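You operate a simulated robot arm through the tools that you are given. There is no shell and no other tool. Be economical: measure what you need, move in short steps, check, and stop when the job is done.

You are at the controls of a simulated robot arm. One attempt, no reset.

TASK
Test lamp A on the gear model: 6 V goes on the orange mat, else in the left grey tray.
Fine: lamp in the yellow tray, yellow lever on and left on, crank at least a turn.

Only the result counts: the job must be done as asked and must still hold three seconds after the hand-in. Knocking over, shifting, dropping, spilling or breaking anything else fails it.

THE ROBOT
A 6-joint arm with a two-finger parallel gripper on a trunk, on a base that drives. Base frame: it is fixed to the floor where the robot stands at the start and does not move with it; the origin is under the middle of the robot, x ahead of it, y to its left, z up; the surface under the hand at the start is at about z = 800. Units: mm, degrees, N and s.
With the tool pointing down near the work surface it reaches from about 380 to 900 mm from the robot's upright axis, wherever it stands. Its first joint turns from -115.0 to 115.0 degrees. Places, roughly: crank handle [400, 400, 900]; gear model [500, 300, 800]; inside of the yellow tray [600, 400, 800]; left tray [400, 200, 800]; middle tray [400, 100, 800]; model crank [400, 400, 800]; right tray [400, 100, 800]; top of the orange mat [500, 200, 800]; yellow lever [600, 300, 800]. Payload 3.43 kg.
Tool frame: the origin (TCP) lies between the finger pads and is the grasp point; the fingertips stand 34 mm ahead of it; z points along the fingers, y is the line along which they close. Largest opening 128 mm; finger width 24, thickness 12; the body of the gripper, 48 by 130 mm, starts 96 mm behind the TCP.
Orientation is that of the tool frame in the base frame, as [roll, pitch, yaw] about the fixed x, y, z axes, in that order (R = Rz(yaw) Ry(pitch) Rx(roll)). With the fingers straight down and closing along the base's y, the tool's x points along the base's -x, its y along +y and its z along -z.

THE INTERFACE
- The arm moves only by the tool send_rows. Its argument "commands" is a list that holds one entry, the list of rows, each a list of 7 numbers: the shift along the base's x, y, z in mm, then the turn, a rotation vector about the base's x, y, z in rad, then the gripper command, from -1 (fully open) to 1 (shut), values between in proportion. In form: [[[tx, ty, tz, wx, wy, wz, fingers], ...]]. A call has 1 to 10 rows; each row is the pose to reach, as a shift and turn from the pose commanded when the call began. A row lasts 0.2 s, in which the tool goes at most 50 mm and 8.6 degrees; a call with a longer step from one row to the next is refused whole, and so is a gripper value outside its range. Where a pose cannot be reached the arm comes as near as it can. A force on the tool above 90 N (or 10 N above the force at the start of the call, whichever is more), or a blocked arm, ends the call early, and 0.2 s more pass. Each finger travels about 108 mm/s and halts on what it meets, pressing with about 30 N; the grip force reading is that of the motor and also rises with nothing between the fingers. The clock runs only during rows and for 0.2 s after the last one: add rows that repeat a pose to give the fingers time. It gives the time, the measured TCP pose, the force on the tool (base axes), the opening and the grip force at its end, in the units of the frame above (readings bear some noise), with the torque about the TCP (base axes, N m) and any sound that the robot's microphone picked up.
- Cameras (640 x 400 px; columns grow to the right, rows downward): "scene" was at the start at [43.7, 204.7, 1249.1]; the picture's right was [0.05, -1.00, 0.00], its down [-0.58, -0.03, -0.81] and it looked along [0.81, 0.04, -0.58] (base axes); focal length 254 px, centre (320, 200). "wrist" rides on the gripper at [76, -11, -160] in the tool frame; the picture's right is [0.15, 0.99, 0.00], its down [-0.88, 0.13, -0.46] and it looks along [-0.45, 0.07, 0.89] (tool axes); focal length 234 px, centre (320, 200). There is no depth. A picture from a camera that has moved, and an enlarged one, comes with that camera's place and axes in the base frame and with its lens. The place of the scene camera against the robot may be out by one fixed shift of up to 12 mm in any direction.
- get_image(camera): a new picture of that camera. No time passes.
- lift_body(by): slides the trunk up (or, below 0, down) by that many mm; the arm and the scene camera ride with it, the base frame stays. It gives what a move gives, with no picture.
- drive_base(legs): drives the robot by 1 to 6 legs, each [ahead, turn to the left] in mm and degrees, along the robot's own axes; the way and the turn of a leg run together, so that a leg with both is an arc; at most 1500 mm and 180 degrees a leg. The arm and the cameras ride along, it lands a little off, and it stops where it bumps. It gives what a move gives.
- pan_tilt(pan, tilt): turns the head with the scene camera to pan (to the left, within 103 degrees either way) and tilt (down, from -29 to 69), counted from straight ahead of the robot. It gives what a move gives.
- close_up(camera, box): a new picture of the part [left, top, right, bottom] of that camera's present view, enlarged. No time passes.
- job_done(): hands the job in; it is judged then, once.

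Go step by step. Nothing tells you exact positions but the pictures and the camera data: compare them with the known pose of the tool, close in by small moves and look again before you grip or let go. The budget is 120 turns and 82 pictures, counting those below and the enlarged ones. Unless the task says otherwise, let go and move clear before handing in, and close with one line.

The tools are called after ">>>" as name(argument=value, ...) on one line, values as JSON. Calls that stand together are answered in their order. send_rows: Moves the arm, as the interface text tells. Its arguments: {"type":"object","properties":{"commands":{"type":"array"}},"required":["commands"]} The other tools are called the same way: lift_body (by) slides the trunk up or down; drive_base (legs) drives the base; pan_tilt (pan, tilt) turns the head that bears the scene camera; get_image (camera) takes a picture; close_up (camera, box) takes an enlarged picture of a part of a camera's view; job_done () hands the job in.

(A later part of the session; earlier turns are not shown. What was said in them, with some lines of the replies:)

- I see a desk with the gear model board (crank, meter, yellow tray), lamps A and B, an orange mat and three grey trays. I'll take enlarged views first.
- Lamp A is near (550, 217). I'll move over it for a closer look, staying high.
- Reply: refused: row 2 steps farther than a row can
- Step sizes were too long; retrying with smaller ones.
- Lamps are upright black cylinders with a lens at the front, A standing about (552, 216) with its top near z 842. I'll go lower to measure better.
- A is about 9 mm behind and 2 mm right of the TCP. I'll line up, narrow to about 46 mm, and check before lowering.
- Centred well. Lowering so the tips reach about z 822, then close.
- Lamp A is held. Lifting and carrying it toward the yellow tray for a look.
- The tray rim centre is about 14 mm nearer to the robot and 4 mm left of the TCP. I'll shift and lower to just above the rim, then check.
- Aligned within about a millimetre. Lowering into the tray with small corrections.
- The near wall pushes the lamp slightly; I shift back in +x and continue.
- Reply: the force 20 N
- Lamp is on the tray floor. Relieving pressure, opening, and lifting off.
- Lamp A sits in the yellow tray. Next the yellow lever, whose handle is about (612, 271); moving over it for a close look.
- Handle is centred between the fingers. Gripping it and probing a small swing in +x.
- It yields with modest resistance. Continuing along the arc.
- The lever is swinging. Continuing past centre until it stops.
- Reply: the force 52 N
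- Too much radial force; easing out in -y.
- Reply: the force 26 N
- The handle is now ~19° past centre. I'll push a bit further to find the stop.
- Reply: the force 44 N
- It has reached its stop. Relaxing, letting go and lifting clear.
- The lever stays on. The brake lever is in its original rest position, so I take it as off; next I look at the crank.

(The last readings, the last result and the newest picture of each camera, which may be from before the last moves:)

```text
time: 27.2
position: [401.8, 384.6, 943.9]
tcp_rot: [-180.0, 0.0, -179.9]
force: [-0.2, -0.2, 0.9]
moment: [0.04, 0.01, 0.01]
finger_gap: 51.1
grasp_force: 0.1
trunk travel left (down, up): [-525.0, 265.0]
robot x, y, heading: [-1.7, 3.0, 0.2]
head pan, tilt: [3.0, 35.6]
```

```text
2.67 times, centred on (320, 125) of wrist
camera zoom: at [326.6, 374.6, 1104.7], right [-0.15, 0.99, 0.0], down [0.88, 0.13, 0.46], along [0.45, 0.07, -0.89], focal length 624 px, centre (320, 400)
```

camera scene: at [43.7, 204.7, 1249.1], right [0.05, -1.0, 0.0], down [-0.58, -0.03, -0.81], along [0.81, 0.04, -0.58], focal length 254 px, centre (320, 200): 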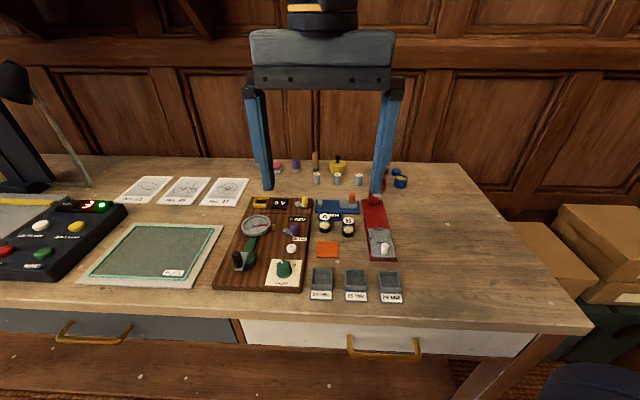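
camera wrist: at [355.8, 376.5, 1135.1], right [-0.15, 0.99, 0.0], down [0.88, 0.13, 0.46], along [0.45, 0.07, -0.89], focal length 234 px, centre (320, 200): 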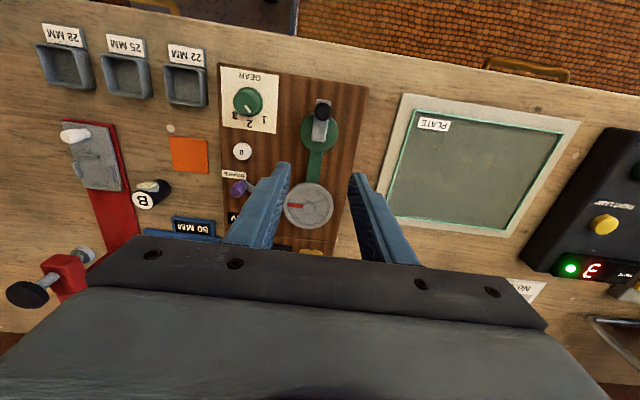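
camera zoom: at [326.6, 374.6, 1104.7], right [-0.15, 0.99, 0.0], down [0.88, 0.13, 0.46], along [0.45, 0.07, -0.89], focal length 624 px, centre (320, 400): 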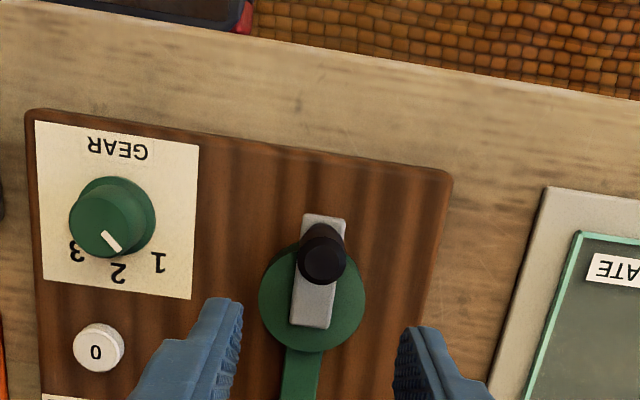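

The crank handle top is about (385, 385, 870), its pivot about (414, 384), radius ~29 mm. Lowering around the handle.

>>> send_rows(commands=[[[-17.5, -1, 0, 0, 0, 0, 0.2], [-17.5, -1, -25, 0, 0, 0, 0.2], [-17.5, -1, -40, 0, 0, 0, 0.2], [-17.5, -1, -40, 0, 0, 0, 0.2]]])

>>> close_up(camera="wrist", box=[220, 70, 420, 220])

>>> close_up(camera="scene", box=[200, 210, 310, 295])

```text
time: 28.2
position: [383.1, 383.5, 904.1]
tcp_rot: [-180.0, 0.1, -180.0]
force: [0.3, 0.4, -1.0]
moment: [0.02, 0.0, 0.01]
finger_gap: 51.2
grasp_force: 0.1
trunk travel left (down, up): [-525.0, 265.0]
robot x, y, heading: [0.0, 0.8, -0.3]
head pan, tilt: [3.0, 35.6]
```

```text
2.67 times, centred on (320, 145) of wrist
camera zoom: at [308.6, 373.6, 1064.5], right [-0.15, 0.99, 0.0], down [0.88, 0.13, 0.46], along [0.45, 0.07, -0.89], focal length 624 px, centre (320, 347)
```

zoom: 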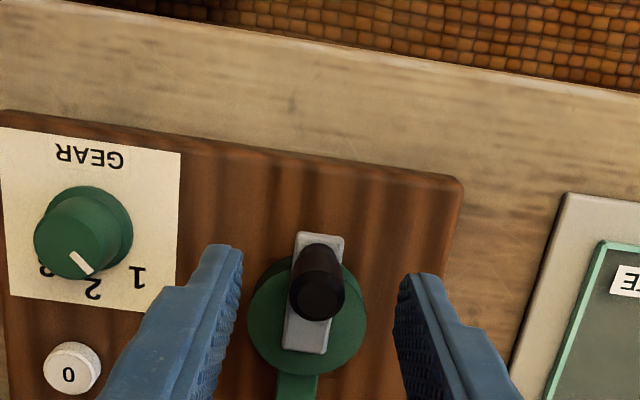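

```text
4.71 times, centred on (255, 252) of scene
camera zoom: at [43.7, 204.2, 1249.1], right [0.05, -1.0, 0.0], down [-0.58, -0.03, -0.81], along [0.81, 0.04, -0.58], focal length 1197 px, centre (626, -47)
```

zoom: 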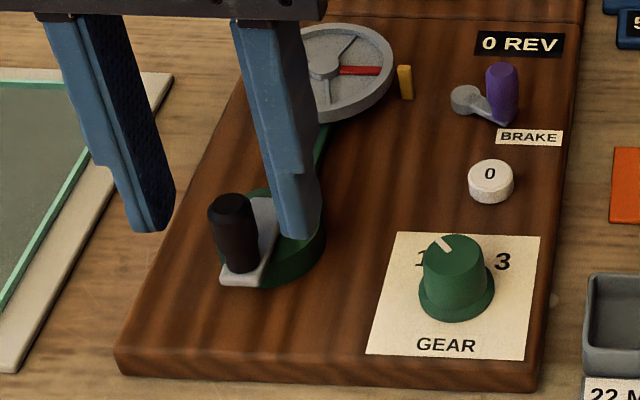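

Well centred. Lowering, gripping and starting a slow clockwise turn to feel it.

>>> send_rows(commands=[[[0, 0, -10, 0, 0, 0, 0.2], [0, 0, -19, 0, 0, 0, 0.2], [0, 0, -19, 0, 0, 0, 0.6], [0, 0, -19, 0, 0, 0, 1], [0, 0, -19, 0, 0, 0, 1], [0.5, 5, -19, 0, 0, 0, 1], [1.75, 9.9, -19, 0, 0, 0, 1], [1.75, 9.9, -19, 0, 0, 0, 1]]])

>>> close_up(camera="scene", box=[200, 180, 330, 290])

```text
time: 30.0
position: [387.4, 393.9, 884.5]
tcp_rot: [180.0, 0.0, 179.9]
force: [1.3, -0.8, 3.8]
moment: [0.01, 0.02, 0.01]
finger_gap: 17.5
grasp_force: 45.1
trunk travel left (down, up): [-525.0, 265.0]
robot x, y, heading: [0.2, 0.1, -0.1]
head pan, tilt: [3.0, 35.6]
```

```text
3.64 times, centred on (265, 235) of scene
camera zoom: at [43.7, 204.1, 1249.1], right [0.05, -1.0, 0.0], down [-0.58, -0.03, -0.81], along [0.81, 0.04, -0.58], focal length 925 px, centre (520, 73)
```

zoom: 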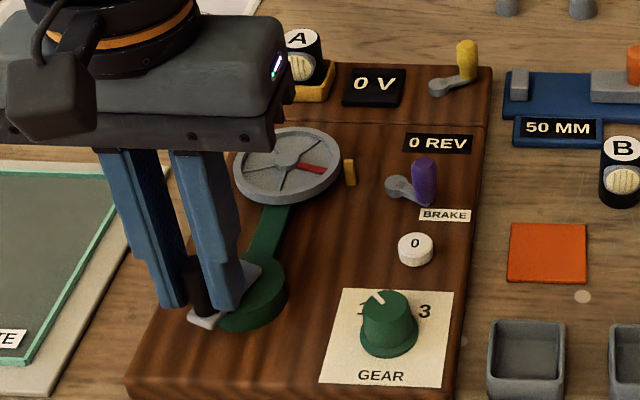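

It turns freely and the wheel follows. Continuing around.

>>> send_rows(commands=[[[5.05, 8.7, 0, 0, 0, 0, 1], [12.75, 15.2, 0, 0, 0, 0, 1], [22.25, 18.7, 0, 0, 0, 0, 1], [32.25, 18.7, 0, 0, 0, 0, 1], [32.25, 18.7, 0, 0, 0, 0, 1]]])

>>> close_up(camera="scene", box=[200, 180, 330, 290])

```text
time: 31.2
position: [418.2, 412.5, 884.1]
tcp_rot: [179.9, 0.1, 179.9]
force: [2.7, 13.0, 6.0]
moment: [0.12, 0.34, -0.02]
finger_gap: 17.2
grasp_force: 44.9
trunk travel left (down, up): [-525.0, 265.0]
robot x, y, heading: [-1.3, -3.0, 0.2]
head pan, tilt: [3.0, 35.6]
```

```text
3.64 times, centred on (265, 235) of scene
camera zoom: at [43.6, 204.7, 1249.0], right [0.05, -1.0, 0.0], down [-0.58, -0.03, -0.81], along [0.81, 0.04, -0.58], focal length 925 px, centre (520, 73)
```

zoom: 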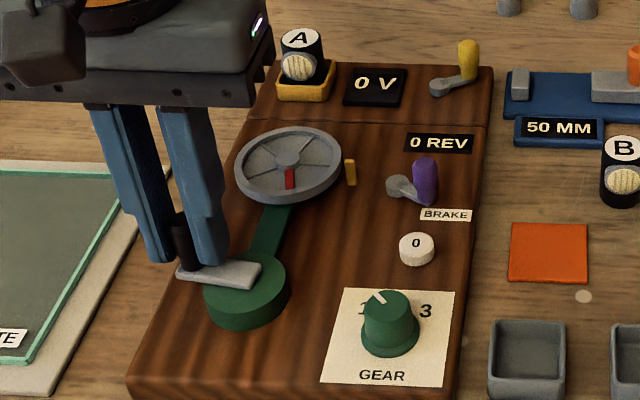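

>>> send_rows(commands=[[[9.8, -2.8, 0, 0, 0, 0, 1], [17.8, -9.2, 0, 0, 0, 0, 1], [23, -18, 0, 0, 0, 0, 1], [25, -28.3, 0, 0, 0, 0, 1], [23.2, -38.5, 0, 0, 0, 0, 1], [17.8, -47.8, 0, 0, 0, 0, 1], [17.8, -47.8, 0, 0, 0, 0, 1]]])

>>> close_up(camera="scene", box=[200, 180, 330, 290])

```text
time: 32.8
position: [438.0, 362.1, 884.5]
tcp_rot: [-179.9, -0.1, 180.0]
force: [21.0, -20.0, 15.3]
moment: [-0.4, 0.69, 0.02]
finger_gap: 17.5
grasp_force: 45.0
trunk travel left (down, up): [-525.0, 265.0]
robot x, y, heading: [2.5, 0.2, -0.3]
head pan, tilt: [3.0, 35.6]
```

```text
3.64 times, centred on (265, 235) of scene
camera zoom: at [44.6, 203.0, 1249.3], right [0.05, -1.0, 0.0], down [-0.58, -0.03, -0.81], along [0.81, 0.04, -0.58], focal length 925 px, centre (520, 73)
```

zoom: 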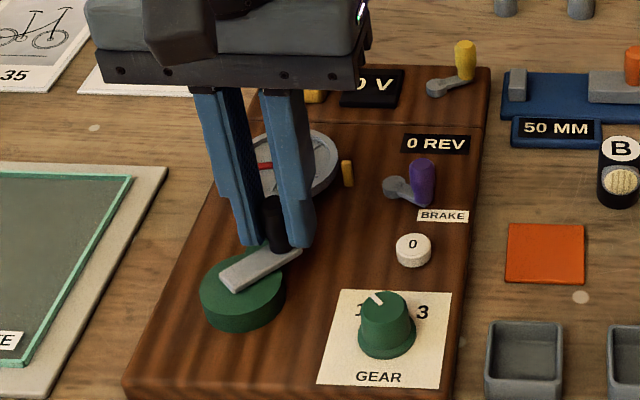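

Force is pointing outward, so the radius is a bit larger (~31). Adjusting and going on.

>>> send_rows(commands=[[[2.3, -2, 0, 0, 0, 0, 1], [-6, -9, 0, 0, 0, 0, 1], [-16.3, -12.5, 0, 0, 0, 0, 1], [-27.3, -12.5, 0, 0, 0, 0, 1], [-37.5, -8.6, 0, 0, 0, 0, 1], [-37.5, -8.6, 0, 0, 0, 0, 1]]])

>>> close_up(camera="scene", box=[200, 180, 330, 290])

```text
time: 34.2
position: [398.0, 356.2, 885.3]
tcp_rot: [180.0, 0.1, 180.0]
force: [12.1, 20.5, 1.0]
moment: [0.29, -0.01, 0.0]
finger_gap: 17.3
grasp_force: 45.1
trunk travel left (down, up): [-525.0, 265.0]
robot x, y, heading: [-2.8, -1.0, 0.2]
head pan, tilt: [3.0, 35.6]
```

```text
3.64 times, centred on (265, 235) of scene
camera zoom: at [44.3, 205.1, 1248.9], right [0.05, -1.0, 0.0], down [-0.58, -0.03, -0.81], along [0.81, 0.04, -0.58], focal length 925 px, centre (520, 73)
```

zoom: 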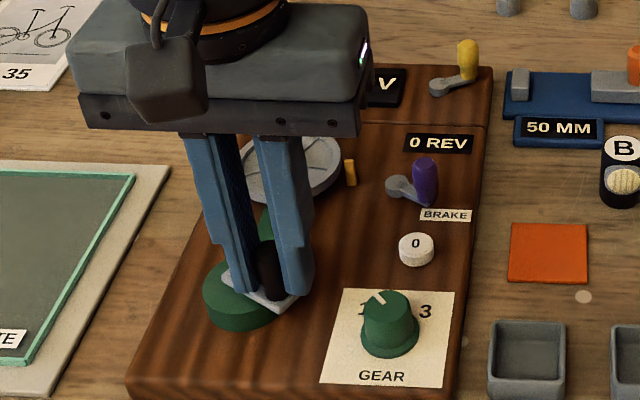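

>>> send_rows(commands=[[[1, 2, 0, 0, 0, 0, 1], [-5.8, 9, 0, 0, 0, 0, 1], [-11, 18, 0, 0, 0, 0, 1], [-12.8, 28.3, 0, 0, 0, 0, 1], [-11, 38.6, 0, 0, 0, 0, 1], [-5.8, 47.6, 0, 0, 0, 0, 1], [2.2, 54.3, 0, 0, 0, 0, 1], [11.9, 58, 0, 0, 0, 0, 1], [11.9, 58, 0, 0, 0, 0, 1]]])

>>> close_up(camera="scene", box=[200, 180, 330, 290])

```text
time: 36.2
position: [411.0, 412.0, 885.8]
tcp_rot: [180.0, 0.1, 180.0]
force: [-0.4, -0.2, 3.9]
moment: [0.05, -0.4, 0.04]
finger_gap: 17.2
grasp_force: 44.6
trunk travel left (down, up): [-525.0, 265.0]
robot x, y, heading: [-1.5, -1.7, -0.2]
head pan, tilt: [3.0, 35.6]
```

```text
3.64 times, centred on (265, 235) of scene
camera zoom: at [43.9, 204.2, 1249.1], right [0.05, -1.0, 0.0], down [-0.58, -0.03, -0.81], along [0.81, 0.04, -0.58], focal length 925 px, centre (520, 73)
```

zoom: 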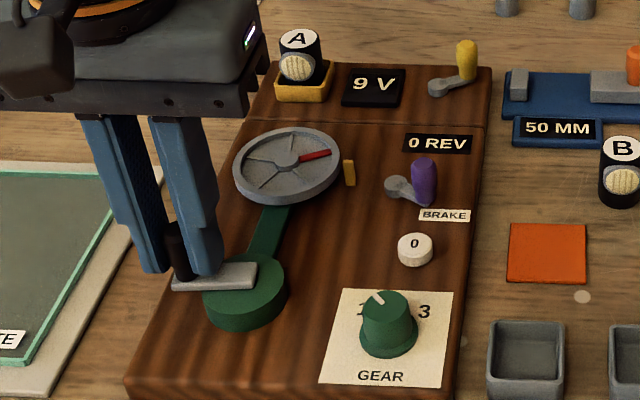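

The display shows 9 V after a full turn. Releasing the handle, lifting clear and re-reading.

>>> send_rows(commands=[[[0, 0, 0, 0, 0, 0, 0.6], [0, 0, 0, 0, 0, 0, 0.2], [0, 0, 0, 0, 0, 0, 0.2], [0, 0, 35, 0, 0, 0, 0.2], [0, 0, 75, 0, 0, 0, 0.2], [0, 0, 100, 0, 0, 0, 0.28], [0, 0, 100, 0, 0, 0, 0.28]]])

>>> close_up(camera="scene", box=[230, 180, 326, 240])

```text
time: 37.8
position: [409.9, 413.3, 983.7]
tcp_rot: [179.9, 0.0, -180.0]
force: [0.1, 0.1, 0.1]
moment: [-0.02, -0.02, -0.01]
finger_gap: 46.3
grasp_force: 0.0
trunk travel left (down, up): [-525.0, 265.0]
robot x, y, heading: [-1.3, -1.2, 0.1]
head pan, tilt: [3.0, 35.6]
```

```text
6.67 times, centred on (278, 210) of scene
camera zoom: at [43.8, 204.4, 1249.1], right [0.05, -1.0, 0.0], down [-0.58, -0.03, -0.81], along [0.81, 0.04, -0.58], focal length 1696 px, centre (600, 133)
```

zoom: 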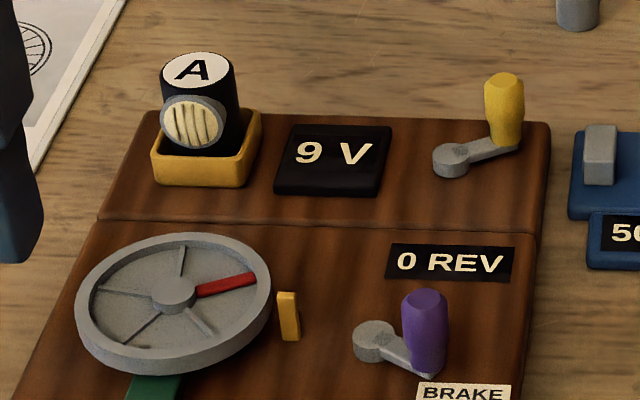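

9 V, so lamp A goes in the left grey tray (22 MM). Returning above the lamp to pick it up at the pose where I released it.

>>> send_rows(commands=[[[44, -3, 0, 0, 0, 0, 0.28], [88, -6, 0, 0, 0, 0, 0.28], [132, -9, 0, 0, 0, 0, 0.28], [176, -12, 0, 0, 0, 0, 0.28], [217, -15, 0, 0, 0, 0, 0.28], [217, -15, -40, 0, 0, 0, 0.28], [217, -15, -60, 0, 0, 0, 0.28], [217, -15, -60, 0, 0, 0, 0.28]]])

>>> close_up(camera="wrist", box=[240, 100, 400, 220])

```text
time: 39.6
position: [627.6, 397.4, 925.9]
tcp_rot: [179.9, -0.1, -179.9]
force: [0.7, 0.8, 0.1]
moment: [0.0, -0.01, -0.05]
finger_gap: 45.8
grasp_force: 0.1
trunk travel left (down, up): [-525.0, 265.0]
robot x, y, heading: [-3.0, 2.1, -0.2]
head pan, tilt: [3.0, 35.6]
```

```text
3.33 times, centred on (320, 160) of wrist
camera zoom: at [551.6, 387.1, 1086.1], right [-0.15, 0.99, 0.0], down [0.88, 0.13, 0.46], along [0.45, 0.07, -0.89], focal length 781 px, centre (320, 333)
```

zoom: 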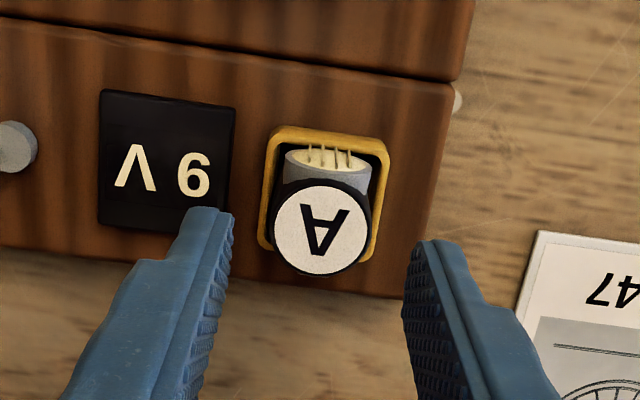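

Lined up. Lowering, gripping, lifting straight up.

>>> send_rows(commands=[[[0, 0, -20, 0, 0, 0, 0.28], [0, 0, -44.5, 0, 0, 0, 0.28], [0, 0, -44.5, 0, 0, 0, 0.28], [0, 0, -44.5, 0, 0, 0, 0.7], [0, 0, -44.5, 0, 0, 0, 1], [0, 0, -44.5, 0, 0, 0, 1], [0, 0, -30, 0, 0, 0, 1], [0, 0, 0, 0, 0, 0, 1], [0, 0, 40, 0, 0, 0, 1], [0, 0, 40, 0, 0, 0, 1]]])

>>> close_up(camera="scene", box=[200, 160, 360, 260])

```text
time: 41.8
position: [627.3, 397.7, 966.1]
tcp_rot: [-180.0, -0.1, 180.0]
force: [0.2, -0.2, -0.7]
moment: [-0.03, -0.03, 0.03]
finger_gap: 29.7
grasp_force: 29.9
trunk travel left (down, up): [-525.0, 265.0]
robot x, y, heading: [3.7, -2.6, -0.0]
head pan, tilt: [3.0, 35.6]
```

```text
4.00 times, centred on (280, 210) of scene
camera zoom: at [43.8, 204.4, 1249.1], right [0.05, -1.0, 0.0], down [-0.58, -0.03, -0.81], along [0.81, 0.04, -0.58], focal length 1018 px, centre (480, 160)
```

zoom: 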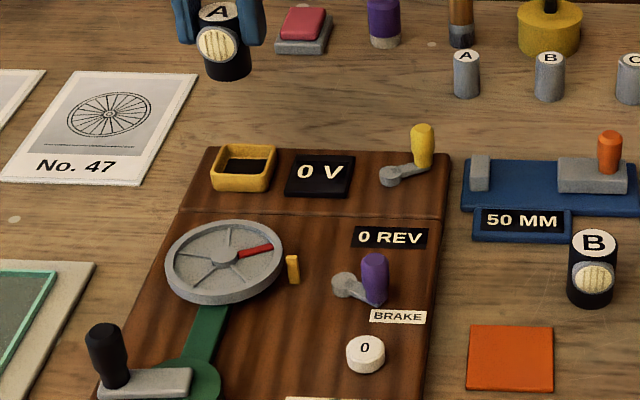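

Lamp held; carrying it high to the 22 MM tray near (381, 214).

>>> send_rows(commands=[[[-32, -26, 5, 0, 0, 0, 1], [-64, -52, 5, 0, 0, 0, 1], [-96, -78, 5, 0, 0, 0, 1], [-128, -104, 5, 0, 0, 0, 1], [-160, -130, 5, 0, 0, 0, 1], [-192, -156, 5, 0, 0, 0, 1], [-225, -183, 0, 0, 0, 0, 1], [-225, -183, -20, 0, 0, 0, 1], [-225, -183, -20, 0, 0, 0, 1]]])

>>> close_up(camera="wrist", box=[240, 80, 400, 200])

>>> close_up(camera="scene", box=[270, 210, 414, 300])

```text
time: 43.8
position: [401.3, 215.1, 945.8]
tcp_rot: [180.0, 0.0, 180.0]
force: [-0.7, -0.7, -0.5]
moment: [-0.02, 0.02, 0.0]
finger_gap: 29.6
grasp_force: 30.4
trunk travel left (down, up): [-525.0, 265.0]
robot x, y, heading: [-2.3, -1.2, 0.1]
head pan, tilt: [3.0, 35.6]
```

```text
3.33 times, centred on (320, 140) of wrist
camera zoom: at [326.9, 205.0, 1106.3], right [-0.15, 0.99, 0.0], down [0.88, 0.13, 0.46], along [0.45, 0.07, -0.89], focal length 781 px, centre (320, 400)
```

zoom: 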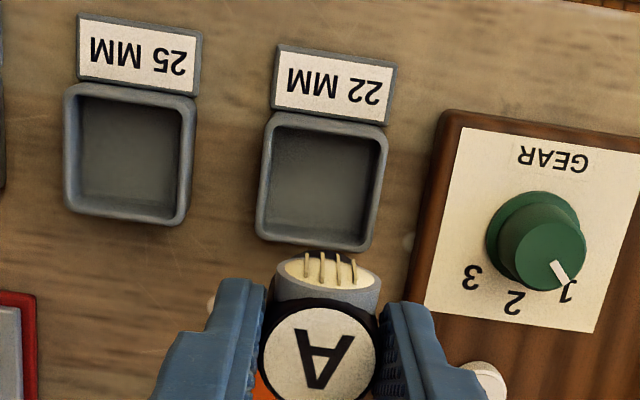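

```text
4.44 times, centred on (342, 255) of scene
camera zoom: at [43.7, 204.2, 1249.1], right [0.05, -1.0, 0.0], down [-0.58, -0.03, -0.81], along [0.81, 0.04, -0.58], focal length 1131 px, centre (222, -44)
```

zoom: 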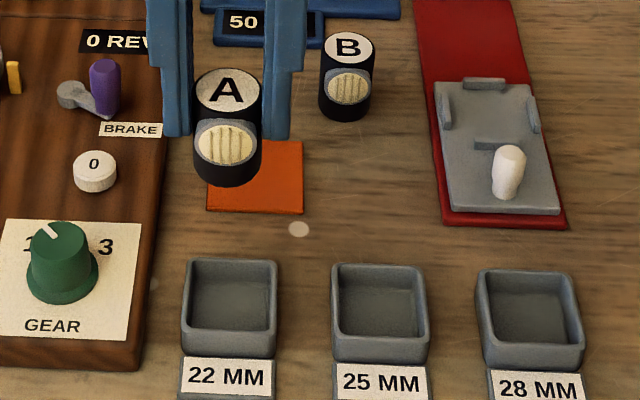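

Tray centre lies about 18 mm nearer and 2 mm right of the TCP. Moving over it and lowering to just above the rim.

>>> send_rows(commands=[[[-16.5, -2.3, 0, 0, 0, 0, 1], [-16.5, -2.3, -30, 0, 0, 0, 1], [-16.5, -2.3, -52, 0, 0, 0, 1], [-16.5, -2.3, -52, 0, 0, 0, 1]]])

>>> close_up(camera="wrist", box=[260, 100, 380, 190])

>>> close_up(camera="scene", box=[290, 250, 370, 300])

```text
time: 44.8
position: [386.6, 212.5, 894.1]
tcp_rot: [-180.0, 0.0, 179.9]
force: [0.3, 0.6, -0.6]
moment: [0.03, 0.0, -0.02]
finger_gap: 29.3
grasp_force: 30.0
trunk travel left (down, up): [-525.0, 265.0]
robot x, y, heading: [-1.7, -1.1, -0.0]
head pan, tilt: [3.0, 35.6]
```

```text
4.44 times, centred on (320, 145) of wrist
camera zoom: at [310.6, 202.3, 1053.6], right [-0.15, 0.99, 0.0], down [0.88, 0.13, 0.46], along [0.45, 0.07, -0.89], focal length 1041 px, centre (320, 444)
```

zoom: 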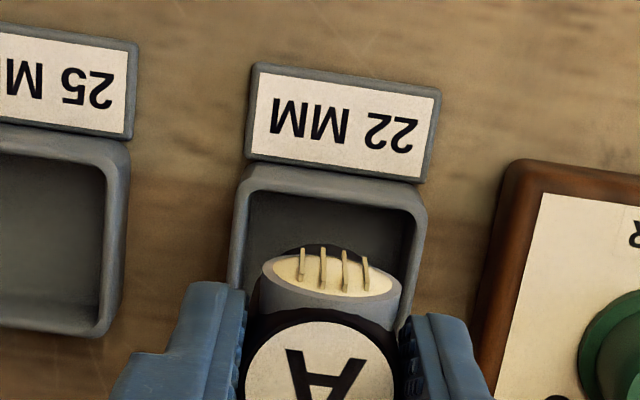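

```text
8.00 times, centred on (330, 275) of scene
camera zoom: at [43.7, 204.2, 1249.1], right [0.05, -1.0, 0.0], down [-0.58, -0.03, -0.81], along [0.81, 0.04, -0.58], focal length 2036 px, centre (240, -400)
```

zoom: 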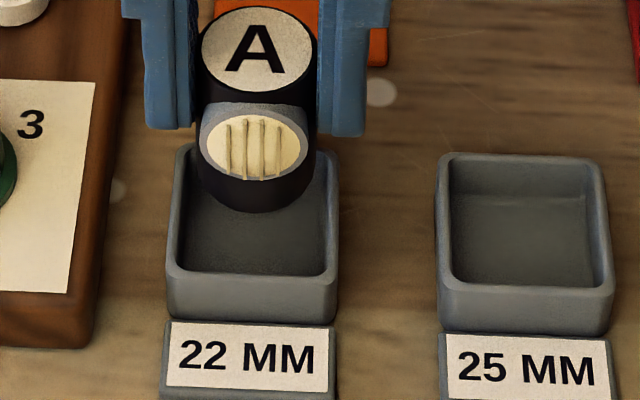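

>>> send_rows(commands=[[[-1, 0.5, -6, 0, 0, 0, 1], [-1, 0.5, -12, 0, 0, 0, 1], [-1, 0.5, -18, 0, 0, 0, 1], [-1, 0.5, -24, 0, 0, 0, 1], [-1, 0.5, -24, 0, 0, 0, 1]]])

>>> close_up(camera="scene", box=[290, 250, 370, 300])

```text
time: 46.0
position: [384.3, 214.1, 868.7]
tcp_rot: [179.9, -0.1, 180.0]
force: [0.5, 0.4, -1.4]
moment: [0.0, -0.01, 0.06]
finger_gap: 29.4
grasp_force: 30.4
trunk travel left (down, up): [-525.0, 265.0]
robot x, y, heading: [-3.7, -1.0, 0.1]
head pan, tilt: [3.0, 35.6]
```

```text
8.00 times, centred on (330, 275) of scene
camera zoom: at [43.7, 204.3, 1249.1], right [0.05, -1.0, 0.0], down [-0.58, -0.03, -0.81], along [0.81, 0.04, -0.58], focal length 2036 px, centre (240, -400)
```

zoom: 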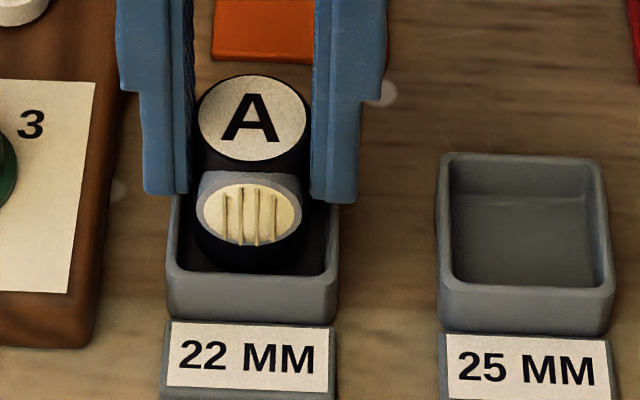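

Going in cleanly. Lowering the last millimetres until contact.

>>> send_rows(commands=[[[0, 0, -3, 0, 0, 0, 1], [0, 0, -6, 0, 0, 0, 1], [0, 0, -6, 0, 0, 0, 1]]])

>>> send_rows(commands=[[[0, 0, -1.5, 0, 0, 0, 1], [0, 0, -3, 0, 0, 0, 1], [0, 0, -3, 0, 0, 0, 1]]])

>>> close_up(camera="scene", box=[290, 250, 370, 300])

```text
time: 46.8
position: [384.7, 213.6, 863.9]
tcp_rot: [180.0, -0.1, -180.0]
force: [0.5, -0.2, -0.3]
moment: [0.02, 0.02, -0.01]
finger_gap: 29.9
grasp_force: 30.0
trunk travel left (down, up): [-525.0, 265.0]
robot x, y, heading: [1.0, -1.4, 0.2]
head pan, tilt: [3.0, 35.6]
```

```text
time: 47.6
position: [385.1, 212.8, 860.9]
tcp_rot: [-179.9, 0.0, 179.9]
force: [-1.9, -1.2, 9.7]
moment: [-0.05, 0.08, 0.02]
finger_gap: 29.8
grasp_force: 30.3
trunk travel left (down, up): [-525.0, 265.0]
robot x, y, heading: [0.4, 3.4, 0.2]
head pan, tilt: [3.0, 35.6]
```

```text
8.00 times, centred on (330, 275) of scene
camera zoom: at [43.4, 204.1, 1249.2], right [0.05, -1.0, 0.0], down [-0.58, -0.03, -0.81], along [0.81, 0.04, -0.58], focal length 2036 px, centre (240, -400)
```

zoom: 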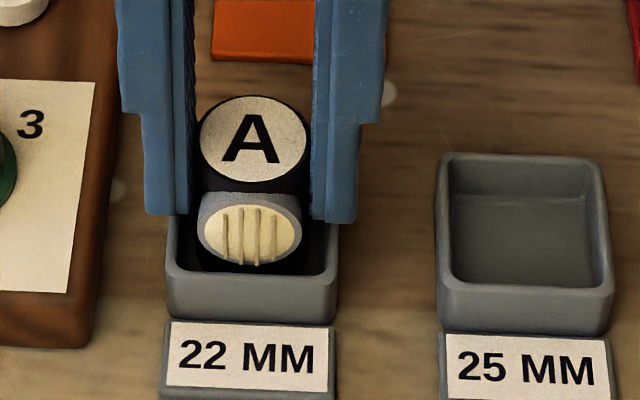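

Contact felt at the expected floor height. Letting go and lifting clear.

>>> send_rows(commands=[[[0, 0, 1, 0, 0, 0, 1], [0, 0, 1, 0, 0, 0, 0.6], [0, 0, 1, 0, 0, 0, 0.28], [0, 0, 1, 0, 0, 0, 0.28], [0, 0, 30, 0, 0, 0, 0.28], [0, 0, 75, 0, 0, 0, 0.28], [0, 0, 120, 0, 0, 0, 0.28], [0, 0, 160, 0, 0, 0, 0.28], [0, 0, 160, 0, 0, 0, 0.28]]])

>>> close_up(camera="scene", box=[290, 250, 370, 300])

>>> close_up(camera="scene", box=[200, 180, 420, 310])

```text
time: 49.6
position: [383.7, 213.0, 1021.9]
tcp_rot: [-180.0, 0.0, 180.0]
force: [0.4, -0.3, 0.0]
moment: [-0.01, 0.03, 0.01]
finger_gap: 46.1
grasp_force: 0.1
trunk travel left (down, up): [-525.0, 265.0]
robot x, y, heading: [-2.3, -1.9, -0.1]
head pan, tilt: [3.0, 35.6]
```

```text
8.00 times, centred on (330, 275) of scene
camera zoom: at [43.8, 204.3, 1249.1], right [0.05, -1.0, 0.0], down [-0.58, -0.03, -0.81], along [0.81, 0.04, -0.58], focal length 2036 px, centre (240, -400)
```

zoom: 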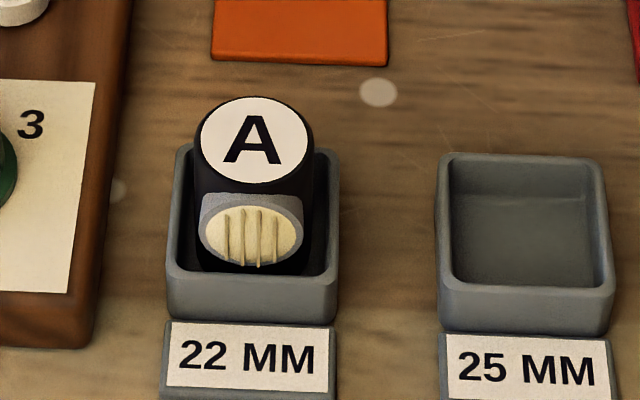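

```text
2.91 times, centred on (310, 245) of scene
camera zoom: at [43.8, 204.3, 1249.1], right [0.05, -1.0, 0.0], down [-0.58, -0.03, -0.81], along [0.81, 0.04, -0.58], focal length 740 px, centre (349, 69)
```

zoom: 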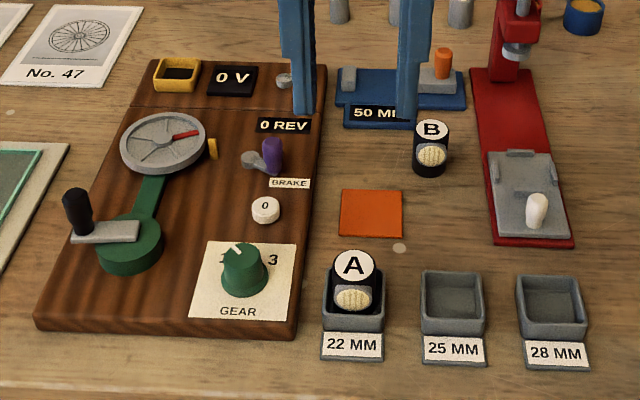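

Lamp A stands in the left tray (22 MM), the yellow lever was last seen on and I haven't touched it since, and nothing else looks moved. Handing in.

>>> job_done()

```text
The job is handed in.
```

I tested lamp A on the gear model: it read 9 V, not 6 V, so I put it in the left grey tray (22 MM). The yellow lever is left on, and the crank went round a little more than one full turn.
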